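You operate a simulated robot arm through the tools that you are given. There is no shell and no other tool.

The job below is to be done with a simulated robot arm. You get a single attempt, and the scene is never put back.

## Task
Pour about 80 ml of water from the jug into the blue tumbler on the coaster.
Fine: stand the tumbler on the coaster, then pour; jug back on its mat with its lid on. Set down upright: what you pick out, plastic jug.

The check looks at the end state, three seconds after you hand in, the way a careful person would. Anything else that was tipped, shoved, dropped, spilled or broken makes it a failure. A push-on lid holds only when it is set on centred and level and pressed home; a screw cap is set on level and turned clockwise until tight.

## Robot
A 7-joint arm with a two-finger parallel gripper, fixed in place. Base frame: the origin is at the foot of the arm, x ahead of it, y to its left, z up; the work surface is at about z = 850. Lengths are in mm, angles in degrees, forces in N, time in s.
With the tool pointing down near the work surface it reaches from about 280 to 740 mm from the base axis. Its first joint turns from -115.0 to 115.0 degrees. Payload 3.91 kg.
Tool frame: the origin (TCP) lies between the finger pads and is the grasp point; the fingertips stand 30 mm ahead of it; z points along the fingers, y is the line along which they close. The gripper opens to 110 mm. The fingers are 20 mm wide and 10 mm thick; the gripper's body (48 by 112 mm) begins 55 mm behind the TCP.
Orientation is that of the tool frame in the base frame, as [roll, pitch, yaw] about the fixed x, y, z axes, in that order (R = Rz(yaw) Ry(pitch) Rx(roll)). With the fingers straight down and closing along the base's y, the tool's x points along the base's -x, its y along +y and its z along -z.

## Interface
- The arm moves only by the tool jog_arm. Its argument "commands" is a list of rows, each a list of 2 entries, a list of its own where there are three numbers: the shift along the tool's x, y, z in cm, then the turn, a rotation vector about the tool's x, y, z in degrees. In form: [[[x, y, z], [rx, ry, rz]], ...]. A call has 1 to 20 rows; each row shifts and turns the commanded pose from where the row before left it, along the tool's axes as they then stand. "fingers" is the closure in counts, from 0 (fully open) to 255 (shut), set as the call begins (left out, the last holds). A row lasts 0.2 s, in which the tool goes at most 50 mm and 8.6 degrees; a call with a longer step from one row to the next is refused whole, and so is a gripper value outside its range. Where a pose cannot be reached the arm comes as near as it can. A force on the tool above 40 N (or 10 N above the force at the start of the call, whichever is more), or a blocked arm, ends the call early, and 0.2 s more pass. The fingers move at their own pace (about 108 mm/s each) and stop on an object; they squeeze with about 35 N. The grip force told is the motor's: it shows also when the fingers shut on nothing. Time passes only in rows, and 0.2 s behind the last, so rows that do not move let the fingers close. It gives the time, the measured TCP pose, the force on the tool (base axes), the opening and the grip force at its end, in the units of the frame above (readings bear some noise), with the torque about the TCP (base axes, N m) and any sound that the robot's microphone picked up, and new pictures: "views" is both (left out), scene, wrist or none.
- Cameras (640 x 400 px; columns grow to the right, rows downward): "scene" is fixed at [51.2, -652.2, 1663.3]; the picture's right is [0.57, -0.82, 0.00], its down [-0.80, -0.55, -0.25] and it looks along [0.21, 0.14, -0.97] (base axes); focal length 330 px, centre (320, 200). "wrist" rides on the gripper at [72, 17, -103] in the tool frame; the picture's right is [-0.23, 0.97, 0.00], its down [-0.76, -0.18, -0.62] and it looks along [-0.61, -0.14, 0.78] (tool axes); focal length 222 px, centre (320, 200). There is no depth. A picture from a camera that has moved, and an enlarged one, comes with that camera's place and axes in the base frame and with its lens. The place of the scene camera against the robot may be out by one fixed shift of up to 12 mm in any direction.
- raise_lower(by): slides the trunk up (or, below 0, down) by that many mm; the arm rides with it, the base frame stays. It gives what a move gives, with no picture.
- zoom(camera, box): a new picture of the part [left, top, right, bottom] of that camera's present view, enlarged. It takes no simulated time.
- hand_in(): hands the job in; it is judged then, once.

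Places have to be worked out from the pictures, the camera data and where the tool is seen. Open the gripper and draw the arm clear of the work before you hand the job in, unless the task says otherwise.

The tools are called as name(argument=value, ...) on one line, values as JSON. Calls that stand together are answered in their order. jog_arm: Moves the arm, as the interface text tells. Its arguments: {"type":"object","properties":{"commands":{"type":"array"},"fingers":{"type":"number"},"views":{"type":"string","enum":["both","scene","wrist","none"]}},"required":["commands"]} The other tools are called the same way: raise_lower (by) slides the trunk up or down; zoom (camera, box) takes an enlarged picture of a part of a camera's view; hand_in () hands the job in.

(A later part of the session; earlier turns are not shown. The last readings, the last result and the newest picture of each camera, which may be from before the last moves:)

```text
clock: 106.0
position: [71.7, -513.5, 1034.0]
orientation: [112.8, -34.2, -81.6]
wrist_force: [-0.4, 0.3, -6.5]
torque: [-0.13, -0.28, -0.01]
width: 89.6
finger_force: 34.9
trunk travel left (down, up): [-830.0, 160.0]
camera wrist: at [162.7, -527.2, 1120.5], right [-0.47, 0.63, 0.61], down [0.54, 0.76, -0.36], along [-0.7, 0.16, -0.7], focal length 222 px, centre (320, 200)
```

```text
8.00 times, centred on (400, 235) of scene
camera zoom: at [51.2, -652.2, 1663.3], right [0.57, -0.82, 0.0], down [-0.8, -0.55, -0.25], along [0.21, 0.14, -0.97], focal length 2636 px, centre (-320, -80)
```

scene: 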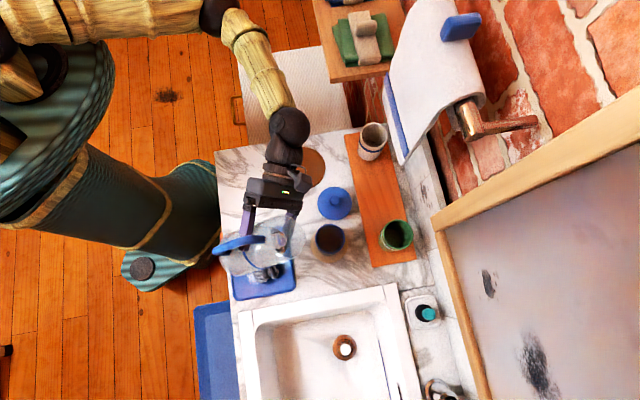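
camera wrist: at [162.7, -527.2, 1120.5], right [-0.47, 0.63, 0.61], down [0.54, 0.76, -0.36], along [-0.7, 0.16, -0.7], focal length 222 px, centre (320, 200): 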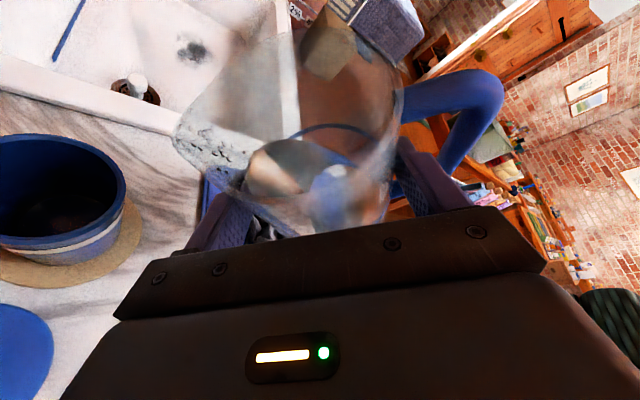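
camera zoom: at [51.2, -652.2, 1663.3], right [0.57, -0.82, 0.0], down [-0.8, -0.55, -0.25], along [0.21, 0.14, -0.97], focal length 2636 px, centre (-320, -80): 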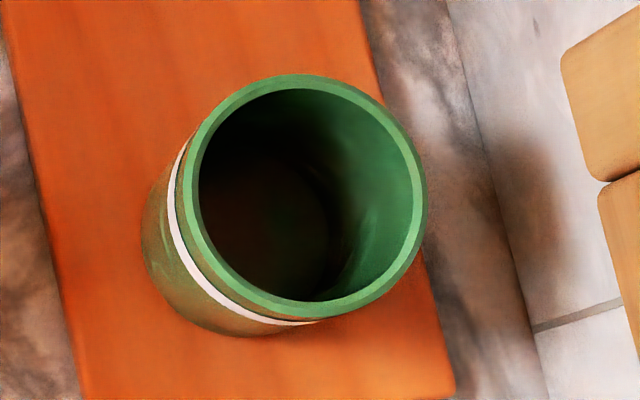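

The water surface is visible in the tumbler now. To calibrate depth I'll compare with the empty white tumbler's floor, same shape, from the same camera.

zoom(camera="scene", box=[350, 118, 394, 162])

zoom(camera="scene", box=[376, 213, 420, 257])

zoom(camera="scene", box=[315, 225, 345, 255])

```text
9.09 times, centred on (372, 140) of scene
camera zoom: at [51.2, -652.2, 1663.3], right [0.57, -0.82, 0.0], down [-0.8, -0.55, -0.25], along [0.21, 0.14, -0.97], focal length 2995 px, centre (-153, 746)
```

zoom: 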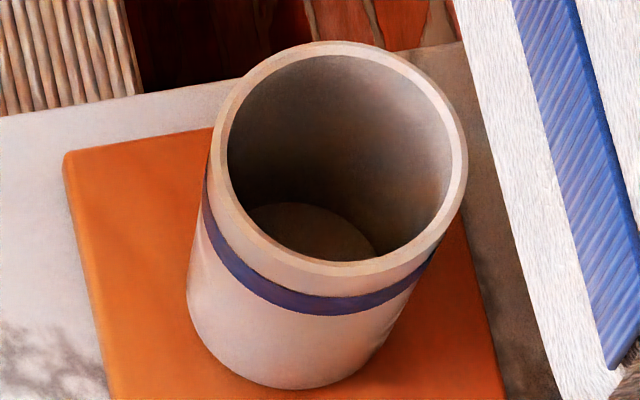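

```text
9.09 times, centred on (398, 235) of scene
camera zoom: at [51.2, -652.2, 1663.3], right [0.57, -0.82, 0.0], down [-0.8, -0.55, -0.25], along [0.21, 0.14, -0.97], focal length 2995 px, centre (-389, -118)
```

zoom: 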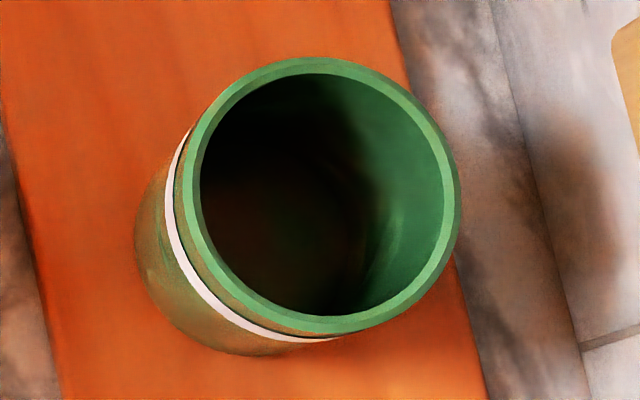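

```text
13.33 times, centred on (330, 240) of scene
camera zoom: at [51.2, -652.2, 1663.3], right [0.57, -0.82, 0.0], down [-0.8, -0.55, -0.25], along [0.21, 0.14, -0.97], focal length 4393 px, centre (187, -333)
```

zoom: 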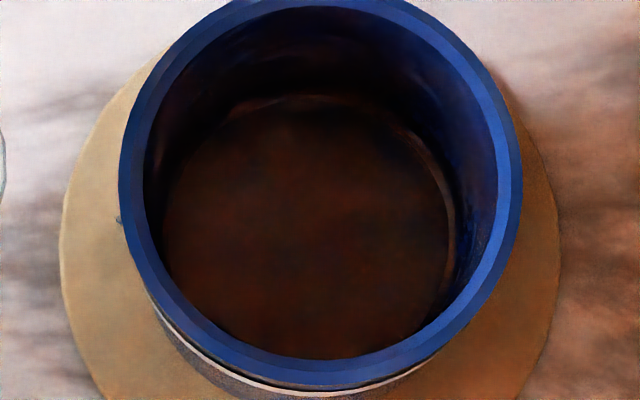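

The disc I see could be the floor refracted through water rather than the surface. I'll look closer for the waterline on the wall.

zoom(camera="scene", box=[318, 224, 348, 242])

zoom(camera="scene", box=[334, 226, 348, 254])

zoom(camera="wrist", box=[0, 130, 140, 270])

```text
16.00 times, centred on (333, 233) of scene
camera zoom: at [51.2, -652.2, 1663.3], right [0.57, -0.82, 0.0], down [-0.8, -0.55, -0.25], along [0.21, 0.14, -0.97], focal length 5272 px, centre (112, -328)
```

zoom: 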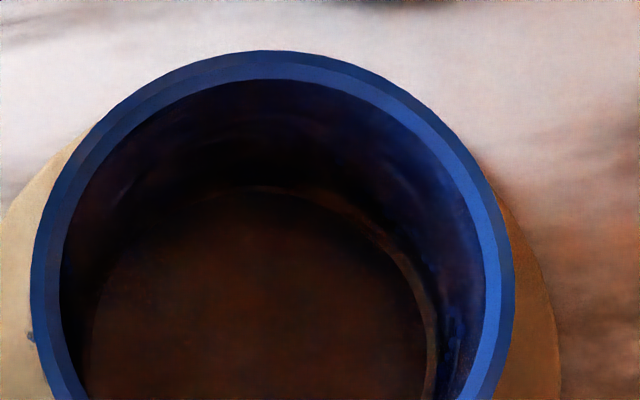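

```text
14.29 times, centred on (341, 240) of scene
camera zoom: at [51.2, -652.2, 1663.3], right [0.57, -0.82, 0.0], down [-0.8, -0.55, -0.25], along [0.21, 0.14, -0.97], focal length 4707 px, centre (20, -371)
```

zoom: 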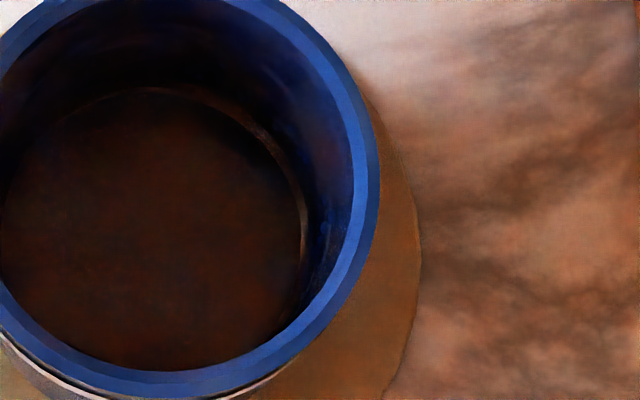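

```text
2.86 times, centred on (70, 200) of wrist
camera zoom: at [162.7, -527.2, 1120.5], right [-0.47, 0.63, 0.61], down [0.54, 0.76, -0.36], along [-0.7, 0.16, -0.7], focal length 635 px, centre (1034, 200)
```

zoom: 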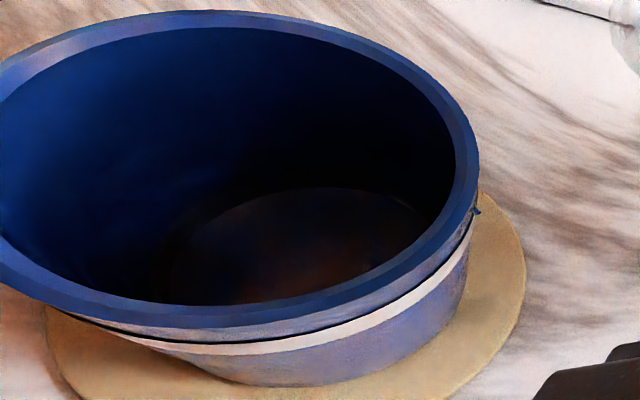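

The optical estimate is ambiguous because of refraction, so the weight needs better statistics. I'll take another batch of still samples here.

jog_arm(commands=[[[0, 0, 0], [0, 0, 0]]], views="none")

jog_arm(commands=[[[0, 0, 0], [0, 0, 0]]], views="none")

jog_arm(commands=[[[0, 0, 0], [0, 0, 0]]], views="none")

jog_arm(commands=[[[0, 0, 0], [0, 0, 0]]], views="none")

jog_arm(commands=[[[0, 0, 0], [0, 0, 0]]], views="none")

jog_arm(commands=[[[0, 0, 0], [0, 0, 0]]], views="none")

jog_arm(commands=[[[0, 0, 0], [0, 0, 0]]], views="none")

jog_arm(commands=[[[0, 0, 0], [0, 0, 0]]], views="none")

jog_arm(commands=[[[0, 0, 0], [0, 0, 0]]], views="none")

jog_arm(commands=[[[0, 0, 0], [0, 0, 0]]], views="none")

jog_arm(commands=[[[0, 0, 0], [0, 0, 0]]], views="none")

jog_arm(commands=[[[0, 0, 0], [0, 0, 0]]], views="none")

jog_arm(commands=[[[0, 0, 0], [0, 0, 0]]], views="none")

jog_arm(commands=[[[0, 0, 0], [0, 0, 0]]], views="none")

jog_arm(commands=[[[0, 0, 0], [0, 0, 0]]], views="none")

jog_arm(commands=[[[0, 0, 0], [0, 0, 0]]], views="none")

```text
clock: 106.4
position: [71.1, -514.3, 1032.5]
orientation: [112.8, -34.1, -81.7]
wrist_force: [0.6, 0.9, -6.4]
torque: [-0.1, -0.29, -0.02]
width: 89.6
finger_force: 35.7
trunk travel left (down, up): [-830.0, 160.0]
```

```text
clock: 106.8
position: [70.2, -513.2, 1033.3]
orientation: [112.7, -34.2, -81.7]
wrist_force: [0.4, -0.1, -6.3]
torque: [-0.09, -0.24, 0.0]
width: 89.6
finger_force: 34.5
trunk travel left (down, up): [-830.0, 160.0]
```

```text
clock: 107.2
position: [70.5, -513.9, 1033.3]
orientation: [112.7, -34.3, -81.6]
wrist_force: [0.2, 0.0, -6.1]
torque: [-0.14, -0.26, -0.01]
width: 89.6
finger_force: 34.4
trunk travel left (down, up): [-830.0, 160.0]
```

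```text
clock: 107.6
position: [71.1, -515.2, 1032.4]
orientation: [112.8, -34.2, -81.7]
wrist_force: [-1.4, 0.0, -6.5]
torque: [-0.12, -0.25, 0.01]
width: 89.4
finger_force: 35.2
trunk travel left (down, up): [-830.0, 160.0]
```

```text
clock: 108.0
position: [71.0, -513.6, 1032.0]
orientation: [112.8, -34.3, -81.7]
wrist_force: [0.2, 0.0, -7.5]
torque: [-0.12, -0.26, 0.0]
width: 89.4
finger_force: 35.2
trunk travel left (down, up): [-830.0, 160.0]
```

```text
clock: 108.4
position: [70.0, -514.1, 1032.3]
orientation: [112.8, -34.2, -81.7]
wrist_force: [0.7, -0.3, -6.4]
torque: [-0.17, -0.22, -0.02]
width: 89.2
finger_force: 35.0
trunk travel left (down, up): [-830.0, 160.0]
```

```text
clock: 108.8
position: [70.6, -513.8, 1032.5]
orientation: [112.8, -34.2, -81.6]
wrist_force: [-0.3, 0.6, -5.3]
torque: [-0.12, -0.23, 0.02]
width: 89.5
finger_force: 35.1
trunk travel left (down, up): [-830.0, 160.0]
```

```text
clock: 109.2
position: [71.4, -514.6, 1031.6]
orientation: [112.9, -34.1, -81.7]
wrist_force: [-0.5, -0.3, -6.6]
torque: [-0.11, -0.22, 0.03]
width: 89.4
finger_force: 35.2
trunk travel left (down, up): [-830.0, 160.0]
```

```text
clock: 109.6
position: [70.0, -514.5, 1031.4]
orientation: [112.9, -34.2, -81.7]
wrist_force: [0.6, 1.0, -6.2]
torque: [-0.09, -0.27, -0.01]
width: 89.4
finger_force: 34.8
trunk travel left (down, up): [-830.0, 160.0]
```

```text
clock: 110.0
position: [71.4, -513.5, 1031.5]
orientation: [112.8, -34.2, -81.7]
wrist_force: [0.7, 0.0, -6.0]
torque: [-0.15, -0.23, -0.02]
width: 89.4
finger_force: 35.1
trunk travel left (down, up): [-830.0, 160.0]
```

```text
clock: 110.4
position: [70.4, -514.0, 1032.5]
orientation: [112.8, -34.3, -81.7]
wrist_force: [-0.3, 0.8, -6.4]
torque: [-0.15, -0.25, -0.03]
width: 89.7
finger_force: 35.1
trunk travel left (down, up): [-830.0, 160.0]
```

```text
clock: 110.8
position: [71.0, -514.2, 1033.2]
orientation: [112.8, -34.2, -81.6]
wrist_force: [0.6, -1.0, -6.3]
torque: [-0.12, -0.22, -0.02]
width: 89.6
finger_force: 35.1
trunk travel left (down, up): [-830.0, 160.0]
```

```text
clock: 111.2
position: [70.5, -514.6, 1032.7]
orientation: [112.7, -34.1, -81.7]
wrist_force: [0.5, -0.8, -6.7]
torque: [-0.12, -0.26, 0.01]
width: 89.3
finger_force: 34.8
trunk travel left (down, up): [-830.0, 160.0]
```

```text
clock: 111.6
position: [71.0, -513.6, 1031.4]
orientation: [112.8, -34.2, -81.8]
wrist_force: [-1.1, -0.3, -5.8]
torque: [-0.08, -0.27, -0.01]
width: 89.5
finger_force: 34.7
trunk travel left (down, up): [-830.0, 160.0]
```

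```text
clock: 112.0
position: [70.4, -514.5, 1032.9]
orientation: [112.8, -34.2, -81.7]
wrist_force: [-0.3, 0.1, -6.4]
torque: [-0.12, -0.25, -0.03]
width: 89.3
finger_force: 34.8
trunk travel left (down, up): [-830.0, 160.0]
```

```text
clock: 112.4
position: [69.3, -514.3, 1033.2]
orientation: [112.8, -34.1, -81.7]
wrist_force: [0.5, 0.4, -6.4]
torque: [-0.18, -0.25, 0.0]
width: 89.4
finger_force: 35.6
trunk travel left (down, up): [-830.0, 160.0]
```

Combined, about 52 ±12 ml has been poured, matching the geometric model (about 54 ml at 64.2°), so about 27 ml more is needed: final tilt near 65.8°. I'll return over the tumbler, using more trunk and less arm reach this time.

jog_arm(commands=[[[2.415, -0.59, -1.375], [0, 0, 0]], [[2.415, -0.59, -1.375], [0, 0, 0]], [[0, 0, 0], [0, 0, 0]]], views="none")

raise_lower(by=-62)

jog_arm(commands=[[[0, 0, 0], [-1.881, 0, -3.302]], [[0, 0, 0], [-1.881, 0, -3.302]], [[0, 0, 0], [-1.881, 0, -3.302]], [[0, 0, 0], [0, 0, 0]], [[0, 0, 0], [0, 0, 0]]])

zoom(camera="wrist", box=[20, 60, 420, 280])

zoom(camera="scene", box=[290, 195, 370, 275])

```text
clock: 113.2
position: [104.9, -548.5, 1060.0]
orientation: [112.8, -34.2, -81.7]
wrist_force: [0.6, 0.0, -6.5]
torque: [-0.14, -0.27, -0.01]
width: 89.7
finger_force: 34.6
trunk travel left (down, up): [-830.0, 160.0]
```

```text
clock: 114.2
position: [105.9, -548.3, 997.0]
orientation: [112.7, -34.2, -81.6]
wrist_force: [0.5, -0.3, -6.2]
torque: [-0.05, -0.27, 0.03]
width: 89.5
finger_force: 35.0
trunk travel left (down, up): [-768.0, 222.0]
```

```text
clock: 115.4
position: [106.2, -548.7, 997.5]
orientation: [105.3, -24.9, -78.0]
wrist_force: [0.5, 0.6, -6.1]
torque: [-0.12, -0.25, -0.03]
width: 89.6
finger_force: 35.0
trunk travel left (down, up): [-768.0, 222.0]
camera wrist: at [208.9, -573.3, 1068.7], right [-0.38, 0.53, 0.76], down [0.49, 0.81, -0.33], along [-0.79, 0.25, -0.57], focal length 222 px, centre (320, 200)
```

scene: 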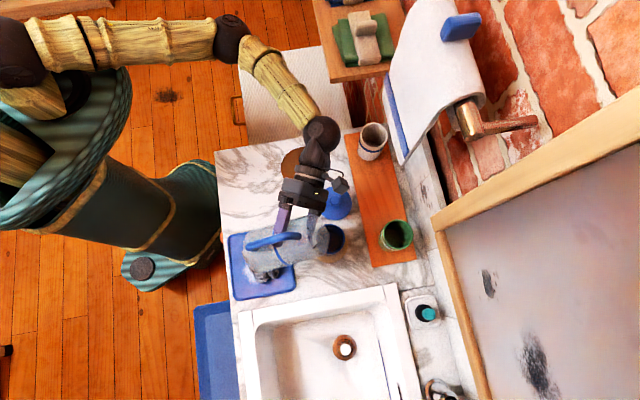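
wrist: 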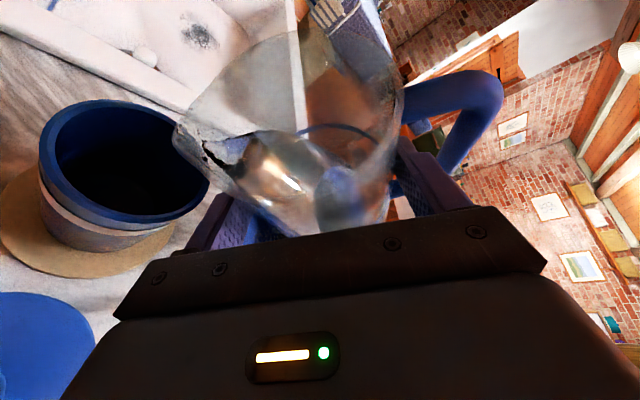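

```text
1.60 times, centred on (220, 170) of wrist
camera zoom: at [208.9, -573.3, 1068.7], right [-0.38, 0.53, 0.76], down [0.49, 0.81, -0.33], along [-0.79, 0.25, -0.57], focal length 355 px, centre (480, 248)
```

zoom: 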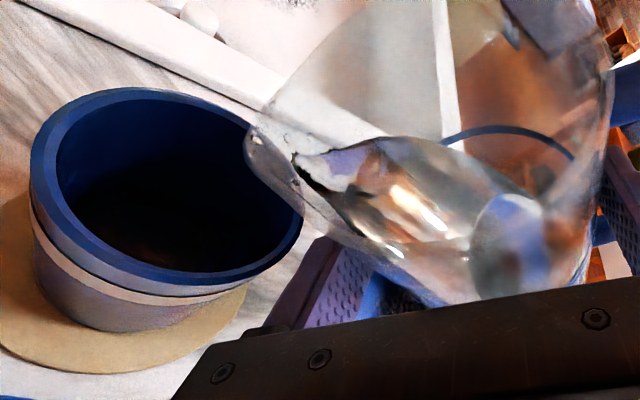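

```text
5.00 times, centred on (330, 235) of scene
camera zoom: at [51.2, -652.2, 1663.3], right [0.57, -0.82, 0.0], down [-0.8, -0.55, -0.25], along [0.21, 0.14, -0.97], focal length 1647 px, centre (270, 25)
```

zoom: 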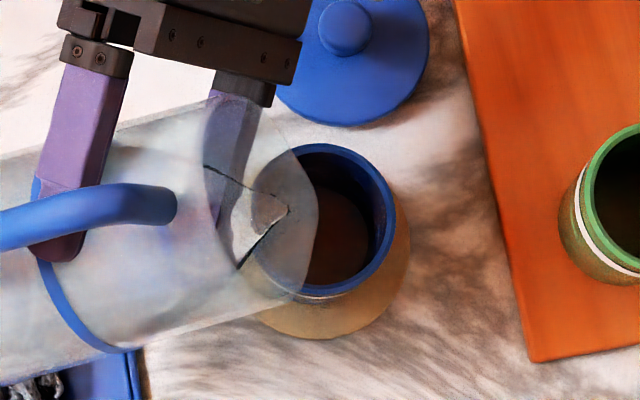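

At 61° the water edge now sits about 12 mm short of the lip, consistent with about 50 ml gone. I'll tilt back up to 64.2° and look.

jog_arm(commands=[[[0, 0, 0], [-0.792, 0, -1.39]], [[0, 0, 0], [-0.792, 0, -1.39]], [[0, 0, 0], [0, 0, 0]], [[0, 0, 0], [0, 0, 0]]])

zoom(camera="wrist", box=[20, 60, 420, 280])

zoom(camera="scene", box=[290, 195, 370, 275])

```text
clock: 116.4
position: [105.8, -547.5, 997.7]
orientation: [103.4, -22.2, -77.1]
wrist_force: [0.9, 0.7, -6.6]
torque: [-0.13, -0.27, 0.02]
width: 89.7
finger_force: 35.0
trunk travel left (down, up): [-768.0, 222.0]
camera wrist: at [211.8, -575.3, 1063.6], right [-0.35, 0.5, 0.79], down [0.48, 0.82, -0.31], along [-0.81, 0.27, -0.53], focal length 222 px, centre (320, 200)
```

scene: 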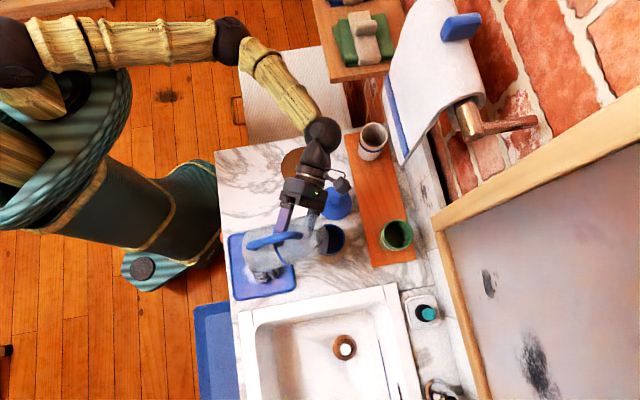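
wrist: 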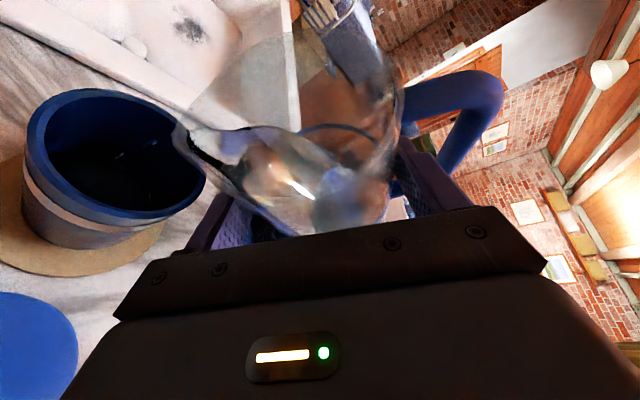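

```text
1.60 times, centred on (220, 170) of wrist
camera zoom: at [211.8, -575.3, 1063.6], right [-0.35, 0.5, 0.79], down [0.48, 0.82, -0.31], along [-0.81, 0.27, -0.53], focal length 355 px, centre (480, 248)
```

zoom: 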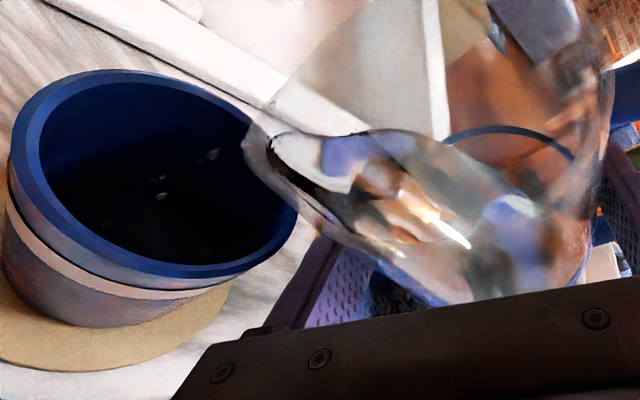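

```text
5.00 times, centred on (330, 235) of scene
camera zoom: at [51.2, -652.2, 1663.3], right [0.57, -0.82, 0.0], down [-0.8, -0.55, -0.25], along [0.21, 0.14, -0.97], focal length 1647 px, centre (270, 25)
```

zoom: 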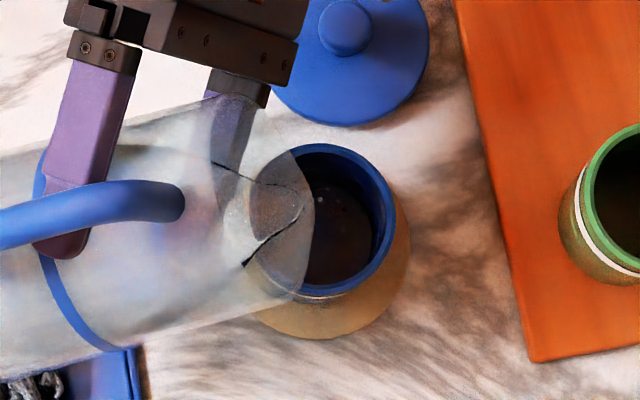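

It's flowing again cleanly into the tumbler. Now I'll step slowly to 65.8° and hold.

jog_arm(commands=[[[0, 0, 0], [-0.396, 0, -0.695]], [[0, 0, 0], [0, 0, 0]], [[0, 0, 0], [-0.371, 0, -0.652]], [[0, 0, 0], [0, 0, 0]], [[0, 0, 0], [0, 0, 0]], [[0, 0, 0], [0, 0, 0]], [[0, 0, 0], [0, 0, 0]]])

zoom(camera="wrist", box=[20, 60, 420, 280])

zoom(camera="scene", box=[290, 195, 370, 275])

```text
clock: 118.0
position: [106.5, -548.5, 996.8]
orientation: [102.6, -20.9, -76.9]
wrist_force: [0.0, -0.3, -6.8]
torque: [-0.15, -0.26, 0.01]
width: 89.5
finger_force: 34.7
trunk travel left (down, up): [-768.0, 222.0]
camera wrist: at [213.0, -576.3, 1061.2], right [-0.33, 0.49, 0.81], down [0.47, 0.83, -0.31], along [-0.82, 0.28, -0.5], focal length 222 px, centre (320, 200)
```

scene: 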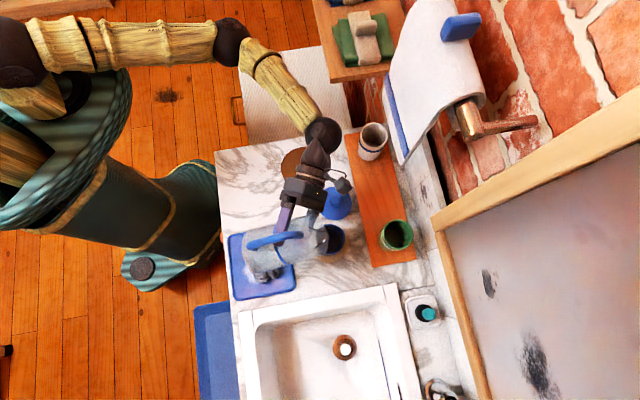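
wrist: 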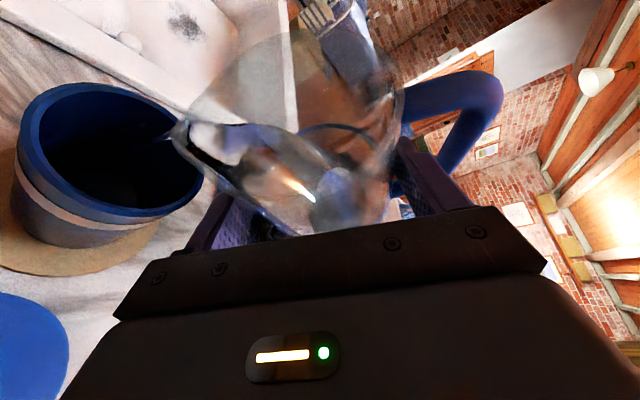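

```text
1.60 times, centred on (220, 170) of wrist
camera zoom: at [213.0, -576.3, 1061.2], right [-0.33, 0.49, 0.81], down [0.47, 0.83, -0.31], along [-0.82, 0.28, -0.5], focal length 355 px, centre (480, 248)
```

zoom: 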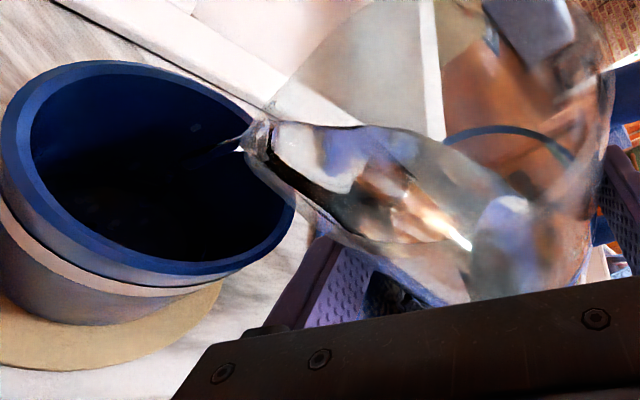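

```text
5.00 times, centred on (330, 235) of scene
camera zoom: at [51.2, -652.2, 1663.3], right [0.57, -0.82, 0.0], down [-0.8, -0.55, -0.25], along [0.21, 0.14, -0.97], focal length 1647 px, centre (270, 25)
```

zoom: 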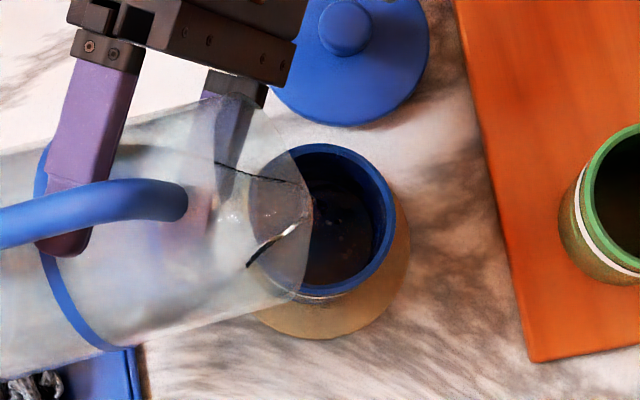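

A neat thin stream is running into the tumbler at 65.7°. I'll hold until it dies down to drips.

jog_arm(commands=[[[0, 0, 0], [0, 0, 0]], [[0, 0, 0], [0, 0, 0]], [[0, 0, 0], [0, 0, 0]], [[0, 0, 0], [0, 0, 0]]], views="wrist")

zoom(camera="wrist", box=[20, 60, 240, 220])

jog_arm(commands=[[[0, 0, 0], [0, 0, 0]], [[0, 0, 0], [0, 0, 0]], [[0, 0, 0], [0, 0, 0]]], views="wrist")

zoom(camera="wrist", box=[20, 60, 240, 220])

```text
clock: 119.0
position: [105.5, -548.8, 997.5]
orientation: [102.6, -20.9, -76.9]
wrist_force: [-0.7, -0.2, -6.0]
torque: [-0.12, -0.25, 0.01]
width: 89.4
finger_force: 34.6
trunk travel left (down, up): [-768.0, 222.0]
camera wrist: at [213.0, -576.3, 1061.2], right [-0.33, 0.49, 0.81], down [0.47, 0.83, -0.31], along [-0.82, 0.28, -0.5], focal length 222 px, centre (320, 200)
```

wrist: 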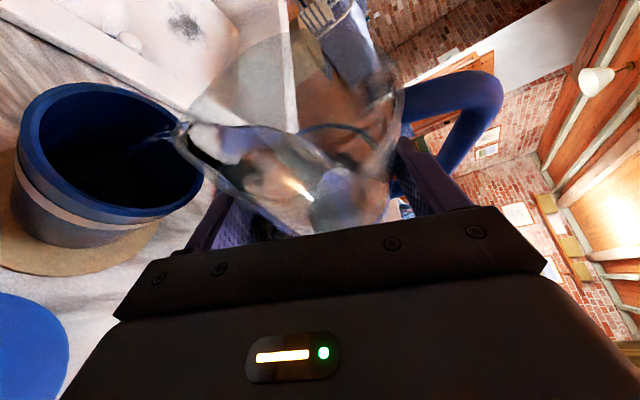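

```text
2.50 times, centred on (130, 140) of wrist
camera zoom: at [213.0, -576.3, 1061.2], right [-0.33, 0.49, 0.81], down [0.47, 0.83, -0.31], along [-0.82, 0.28, -0.5], focal length 555 px, centre (795, 350)
```

zoom: 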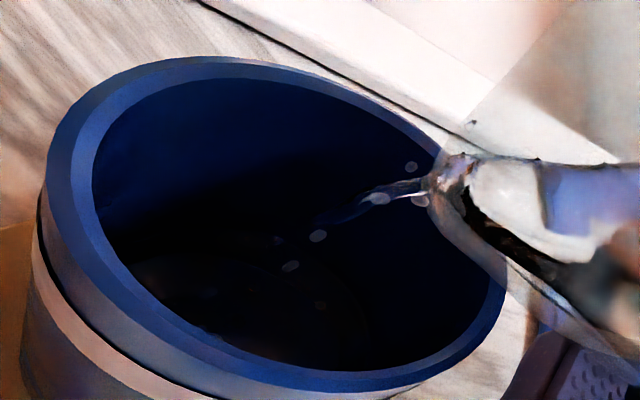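

```text
clock: 119.8
position: [105.9, -548.5, 997.8]
orientation: [102.6, -20.9, -76.9]
wrist_force: [0.3, 0.1, -4.8]
torque: [-0.15, -0.27, 0.01]
width: 89.5
finger_force: 35.0
trunk travel left (down, up): [-768.0, 222.0]
camera wrist: at [213.0, -576.3, 1061.2], right [-0.33, 0.49, 0.81], down [0.47, 0.83, -0.31], along [-0.82, 0.28, -0.5], focal length 222 px, centre (320, 200)
```

wrist: 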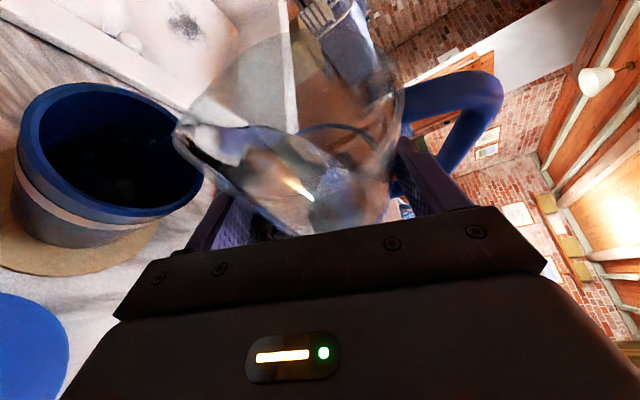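

```text
2.50 times, centred on (130, 140) of wrist
camera zoom: at [213.0, -576.3, 1061.2], right [-0.33, 0.49, 0.81], down [0.47, 0.83, -0.31], along [-0.82, 0.28, -0.5], focal length 555 px, centre (795, 350)
```

zoom: 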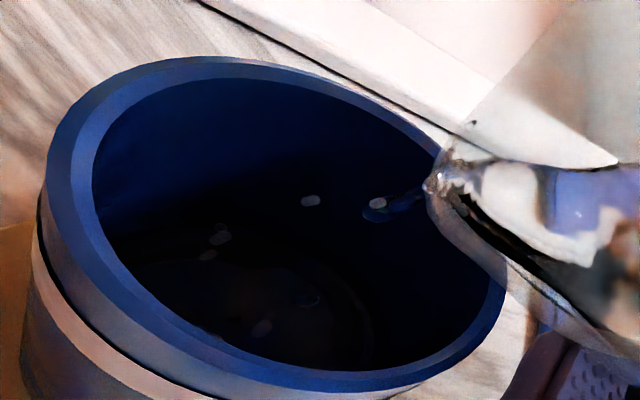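

The flow is down to drips. I'll tilt back to stop it, staying over the tumbler, then weigh again.

jog_arm(commands=[[[0, 0, 0], [1.98, 0, 3.476]], [[0, 0, 0], [1.98, 0, 3.476]], [[0, 0, 0], [1.98, 0, 3.476]], [[0, 0, 0], [1.98, 0, 3.476]], [[0, 0, 0], [0, 0, 0]], [[0, 0, 0], [0, 0, 0]], [[0, 0, 0], [0, 0, 0]]])

zoom(camera="wrist", box=[20, 60, 260, 260])

zoom(camera="scene", box=[290, 195, 370, 275])

jog_arm(commands=[[[0, 0, 0], [0, 0, 0]]], views="none")

jog_arm(commands=[[[0, 0, 0], [0, 0, 0]]], views="none")

jog_arm(commands=[[[0, 0, 0], [0, 0, 0]]], views="none")

jog_arm(commands=[[[0, 0, 0], [0, 0, 0]]], views="none")

jog_arm(commands=[[[0, 0, 0], [0, 0, 0]]], views="none")

jog_arm(commands=[[[0, 0, 0], [0, 0, 0]]], views="none")

jog_arm(commands=[[[0, 0, 0], [0, 0, 0]]], views="none")

jog_arm(commands=[[[0, 0, 0], [0, 0, 0]]], views="none")

jog_arm(commands=[[[0, 0, 0], [0, 0, 0]]], views="none")

jog_arm(commands=[[[0, 0, 0], [0, 0, 0]]], views="none")

jog_arm(commands=[[[0, 0, 0], [0, 0, 0]]], views="none")

jog_arm(commands=[[[0, 0, 0], [0, 0, 0]]], views="none")

jog_arm(commands=[[[0, 0, 0], [0, 0, 0]]], views="none")

jog_arm(commands=[[[0, 0, 0], [0, 0, 0]]], views="none")

jog_arm(commands=[[[0, 0, 0], [0, 0, 0]]], views="none")

jog_arm(commands=[[[0, 0, 0], [0, 0, 0]]], views="none")

```text
clock: 121.4
position: [106.2, -547.8, 997.2]
orientation: [112.7, -34.2, -81.7]
wrist_force: [0.3, -0.4, -5.5]
torque: [-0.08, -0.22, -0.03]
width: 89.7
finger_force: 34.8
trunk travel left (down, up): [-768.0, 222.0]
camera wrist: at [198.1, -561.6, 1085.4], right [-0.47, 0.63, 0.62], down [0.54, 0.76, -0.36], along [-0.7, 0.16, -0.7], focal length 222 px, centre (320, 200)
```

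scene: 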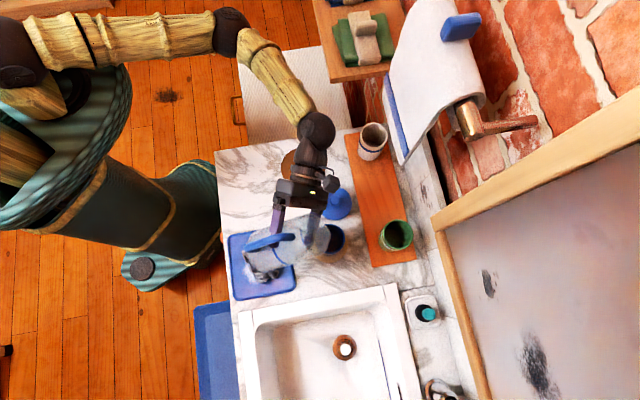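
wrist: 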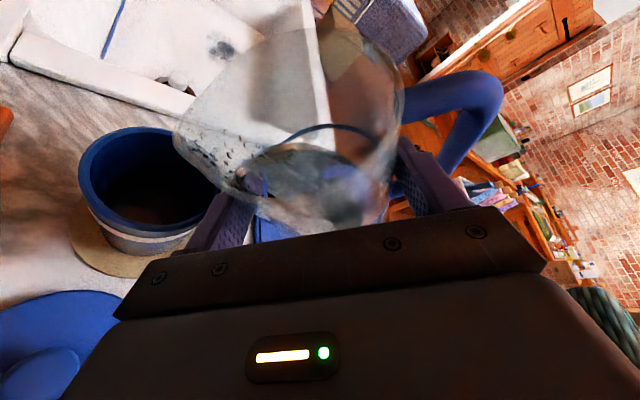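

```text
2.00 times, centred on (140, 160) of wrist
camera zoom: at [198.1, -561.6, 1085.4], right [-0.47, 0.63, 0.62], down [0.54, 0.76, -0.36], along [-0.7, 0.16, -0.7], focal length 444 px, centre (680, 280)
```

zoom: 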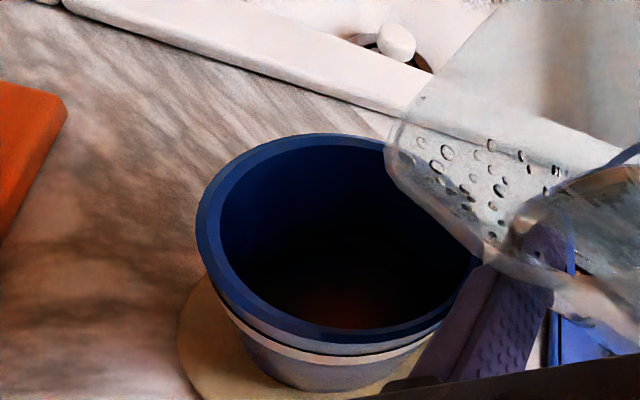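

```text
5.00 times, centred on (330, 235) of scene
camera zoom: at [51.2, -652.2, 1663.3], right [0.57, -0.82, 0.0], down [-0.8, -0.55, -0.25], along [0.21, 0.14, -0.97], focal length 1647 px, centre (270, 25)
```

zoom: 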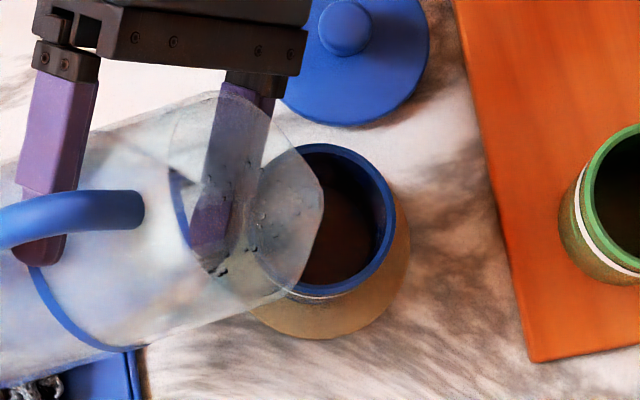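

```text
clock: 121.8
position: [105.9, -548.3, 997.2]
orientation: [112.8, -34.2, -81.7]
wrist_force: [0.5, 0.6, -6.3]
torque: [-0.14, -0.24, -0.01]
width: 89.4
finger_force: 35.0
trunk travel left (down, up): [-768.0, 222.0]
```

```text
clock: 122.2
position: [106.0, -548.3, 999.3]
orientation: [112.7, -34.1, -81.7]
wrist_force: [-0.2, -0.2, -5.9]
torque: [-0.13, -0.27, 0.02]
width: 89.4
finger_force: 34.8
trunk travel left (down, up): [-768.0, 222.0]
```

```text
clock: 122.6
position: [105.4, -548.8, 998.2]
orientation: [112.6, -34.1, -81.7]
wrist_force: [0.1, -0.1, -5.9]
torque: [-0.1, -0.24, -0.01]
width: 89.5
finger_force: 34.8
trunk travel left (down, up): [-768.0, 222.0]
```

```text
clock: 123.0
position: [106.5, -548.1, 997.1]
orientation: [112.7, -34.1, -81.7]
wrist_force: [-0.6, 0.7, -6.7]
torque: [-0.11, -0.28, -0.01]
width: 89.2
finger_force: 34.8
trunk travel left (down, up): [-768.0, 222.0]
```

```text
clock: 123.4
position: [105.1, -548.2, 996.8]
orientation: [112.7, -34.2, -81.7]
wrist_force: [0.2, 0.3, -6.6]
torque: [-0.1, -0.27, 0.01]
width: 89.5
finger_force: 34.7
trunk travel left (down, up): [-768.0, 222.0]
```

```text
clock: 123.8
position: [104.7, -548.1, 997.7]
orientation: [112.7, -34.1, -81.7]
wrist_force: [-0.3, 0.2, -5.2]
torque: [-0.09, -0.26, 0.0]
width: 89.6
finger_force: 35.3
trunk travel left (down, up): [-768.0, 222.0]
```

```text
clock: 124.2
position: [106.3, -549.4, 996.5]
orientation: [112.7, -34.1, -81.7]
wrist_force: [-0.6, 0.2, -5.9]
torque: [-0.14, -0.24, -0.01]
width: 89.3
finger_force: 35.3
trunk travel left (down, up): [-768.0, 222.0]
```

```text
clock: 124.6
position: [105.7, -546.6, 997.4]
orientation: [112.8, -34.0, -81.8]
wrist_force: [-0.6, 0.7, -6.6]
torque: [-0.12, -0.23, 0.02]
width: 89.9
finger_force: 35.4
trunk travel left (down, up): [-768.0, 222.0]
```

```text
clock: 125.0
position: [105.1, -548.2, 997.6]
orientation: [112.6, -34.1, -81.7]
wrist_force: [-0.1, -1.1, -4.7]
torque: [-0.12, -0.25, -0.01]
width: 89.4
finger_force: 35.1
trunk travel left (down, up): [-768.0, 222.0]
```

```text
clock: 125.4
position: [105.5, -548.7, 998.1]
orientation: [112.7, -34.0, -81.7]
wrist_force: [-0.1, -1.0, -6.1]
torque: [-0.1, -0.25, -0.01]
width: 89.4
finger_force: 34.8
trunk travel left (down, up): [-768.0, 222.0]
```

```text
clock: 125.8
position: [106.5, -548.5, 997.9]
orientation: [112.8, -34.2, -81.7]
wrist_force: [-0.1, -0.6, -6.0]
torque: [-0.18, -0.25, -0.01]
width: 89.5
finger_force: 34.9
trunk travel left (down, up): [-768.0, 222.0]
```

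```text
clock: 126.2
position: [106.0, -547.7, 996.7]
orientation: [112.6, -34.1, -81.7]
wrist_force: [-0.1, 0.6, -5.9]
torque: [-0.13, -0.27, 0.02]
width: 89.7
finger_force: 34.1
trunk travel left (down, up): [-768.0, 222.0]
```

```text
clock: 126.6
position: [105.6, -548.2, 997.7]
orientation: [112.7, -34.2, -81.8]
wrist_force: [0.0, -0.1, -5.8]
torque: [-0.1, -0.24, 0.0]
width: 89.3
finger_force: 35.2
trunk travel left (down, up): [-768.0, 222.0]
```

```text
clock: 127.0
position: [106.2, -548.0, 997.8]
orientation: [112.7, -34.2, -81.6]
wrist_force: [0.6, 0.9, -5.9]
torque: [-0.09, -0.22, -0.03]
width: 89.8
finger_force: 35.3
trunk travel left (down, up): [-768.0, 222.0]
```

```text
clock: 127.4
position: [105.1, -548.1, 996.6]
orientation: [112.6, -34.1, -81.7]
wrist_force: [0.4, 0.1, -6.2]
torque: [-0.1, -0.22, 0.01]
width: 89.4
finger_force: 35.3
trunk travel left (down, up): [-768.0, 222.0]
```

```text
clock: 127.8
position: [106.8, -548.8, 997.9]
orientation: [112.7, -34.0, -81.7]
wrist_force: [0.0, -0.3, -4.4]
torque: [-0.17, -0.27, 0.02]
width: 89.6
finger_force: 34.6
trunk travel left (down, up): [-768.0, 222.0]
```

The weight is now down about 0.9 ±0.17 N, and the geometric model gives about 80 ml, so I should be close to target. I'll raise the jug straight up, bring it upright over the same spot, and measure the water level against the blue ring.

raise_lower(by=80)

jog_arm(commands=[[[0, 0, 0], [1.98, 0, 3.476]], [[0, 0, 0], [2.97, 0, 5.214]], [[0, 0, 0], [3.465, 0, 6.083]], [[0, 0, 0], [3.465, 0, 6.083]], [[0, 0, 0], [3.465, 0, 6.083]], [[0, 0, 0], [3.465, 0, 6.083]], [[0, 0, 0], [2.97, 0, 5.214]], [[0, 0, 0], [2.8, 0, 4.92]], [[0, 0, 0], [0, 0, 0]], [[0, 0, 0], [0, 0, 0]]])

zoom(camera="scene", box=[250, 190, 330, 270])

zoom(camera="scene", box=[308, 218, 352, 262])

```text
clock: 129.0
position: [105.9, -548.7, 1076.7]
orientation: [112.7, -34.2, -81.7]
wrist_force: [0.1, -0.3, -6.2]
torque: [-0.13, -0.22, 0.0]
width: 89.5
finger_force: 35.3
trunk travel left (down, up): [-848.0, 142.0]
```

```text
clock: 131.2
position: [105.8, -547.4, 1076.1]
orientation: [179.8, -60.3, -134.7]
wrist_force: [0.7, -0.3, -5.7]
torque: [0.03, -0.09, -0.01]
width: 89.6
finger_force: 34.8
trunk travel left (down, up): [-848.0, 142.0]
camera wrist: at [131.8, -495.1, 1192.8], right [-0.61, 0.77, -0.2], down [0.77, 0.52, -0.35], along [-0.17, -0.37, -0.91], focal length 222 px, centre (320, 200)
```

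scene: 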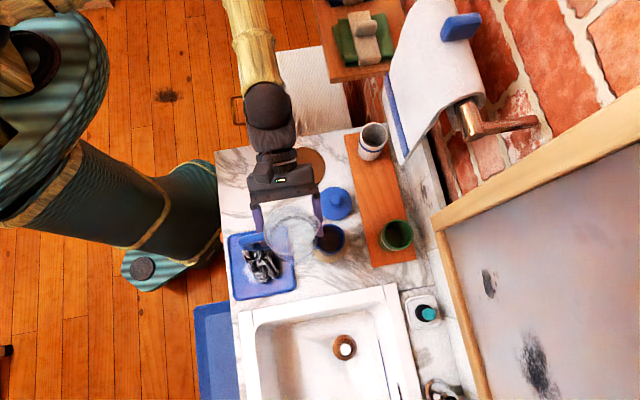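
wrist: 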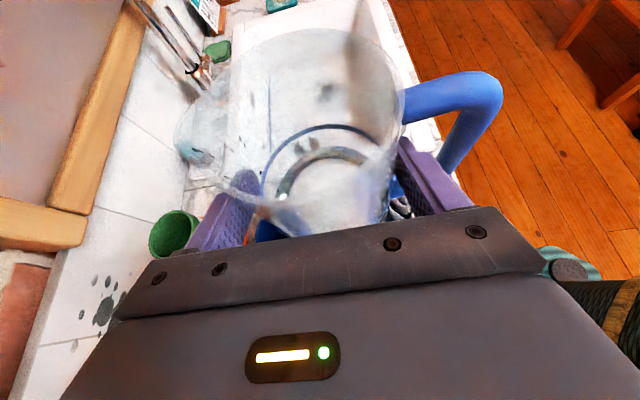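

```text
5.00 times, centred on (290, 230) of scene
camera zoom: at [51.2, -652.2, 1663.3], right [0.57, -0.82, 0.0], down [-0.8, -0.55, -0.25], along [0.21, 0.14, -0.97], focal length 1647 px, centre (470, 50)
```

zoom: 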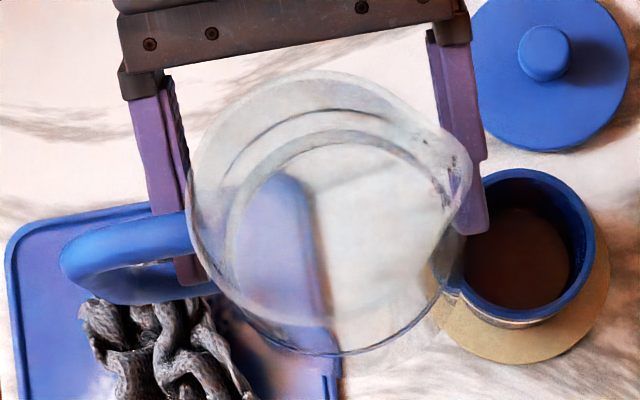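

```text
9.09 times, centred on (330, 240) of scene
camera zoom: at [51.2, -652.2, 1663.3], right [0.57, -0.82, 0.0], down [-0.8, -0.55, -0.25], along [0.21, 0.14, -0.97], focal length 2995 px, centre (229, -164)
```

zoom: 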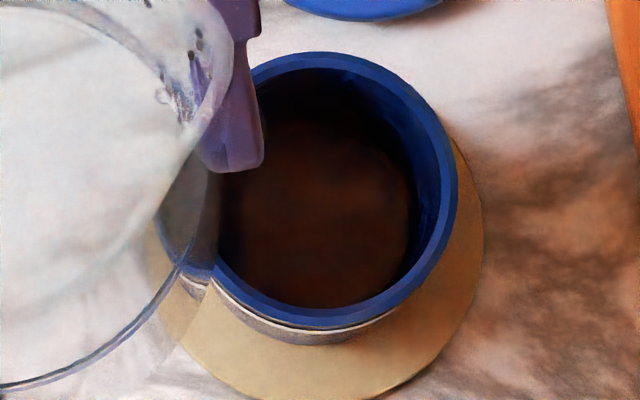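

The tumbler level has clearly risen. I'll zoom in at the same scale as before to compare the waterline arcs quantitatively.

zoom(camera="scene", box=[318, 224, 348, 242])

zoom(camera="scene", box=[315, 225, 345, 255])

zoom(camera="scene", box=[265, 200, 315, 235])

```text
16.00 times, centred on (333, 233) of scene
camera zoom: at [51.2, -652.2, 1663.3], right [0.57, -0.82, 0.0], down [-0.8, -0.55, -0.25], along [0.21, 0.14, -0.97], focal length 5272 px, centre (112, -328)
```

zoom: 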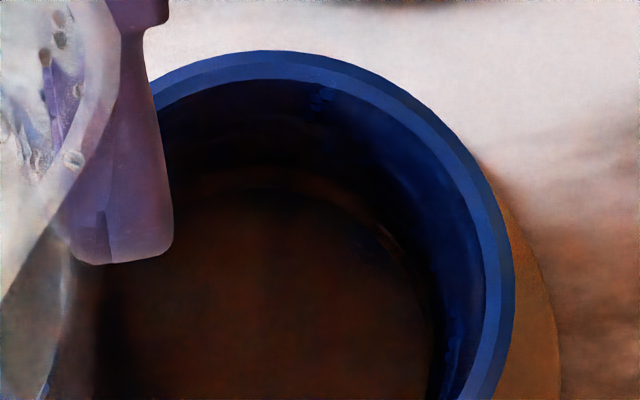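

```text
13.33 times, centred on (330, 240) of scene
camera zoom: at [51.2, -652.2, 1663.3], right [0.57, -0.82, 0.0], down [-0.8, -0.55, -0.25], along [0.21, 0.14, -0.97], focal length 4393 px, centre (187, -333)
```

zoom: 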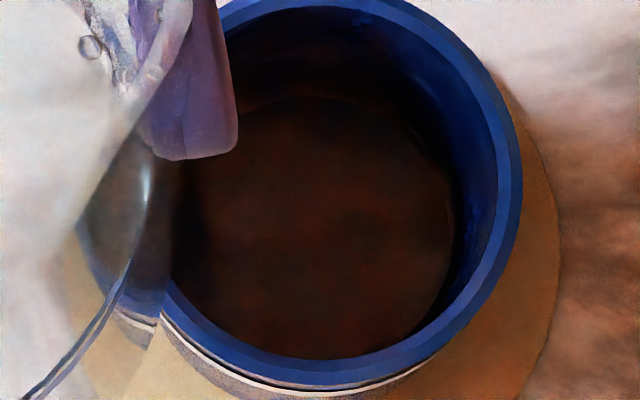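

```text
11.43 times, centred on (290, 218) of scene
camera zoom: at [51.2, -652.2, 1663.3], right [0.57, -0.82, 0.0], down [-0.8, -0.55, -0.25], along [0.21, 0.14, -0.97], focal length 3765 px, centre (663, 0)
```

zoom: 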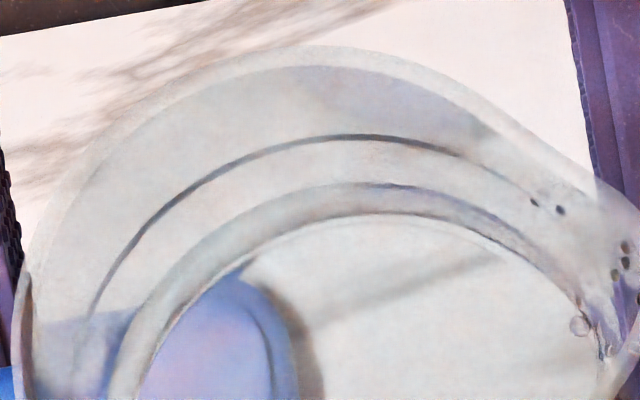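

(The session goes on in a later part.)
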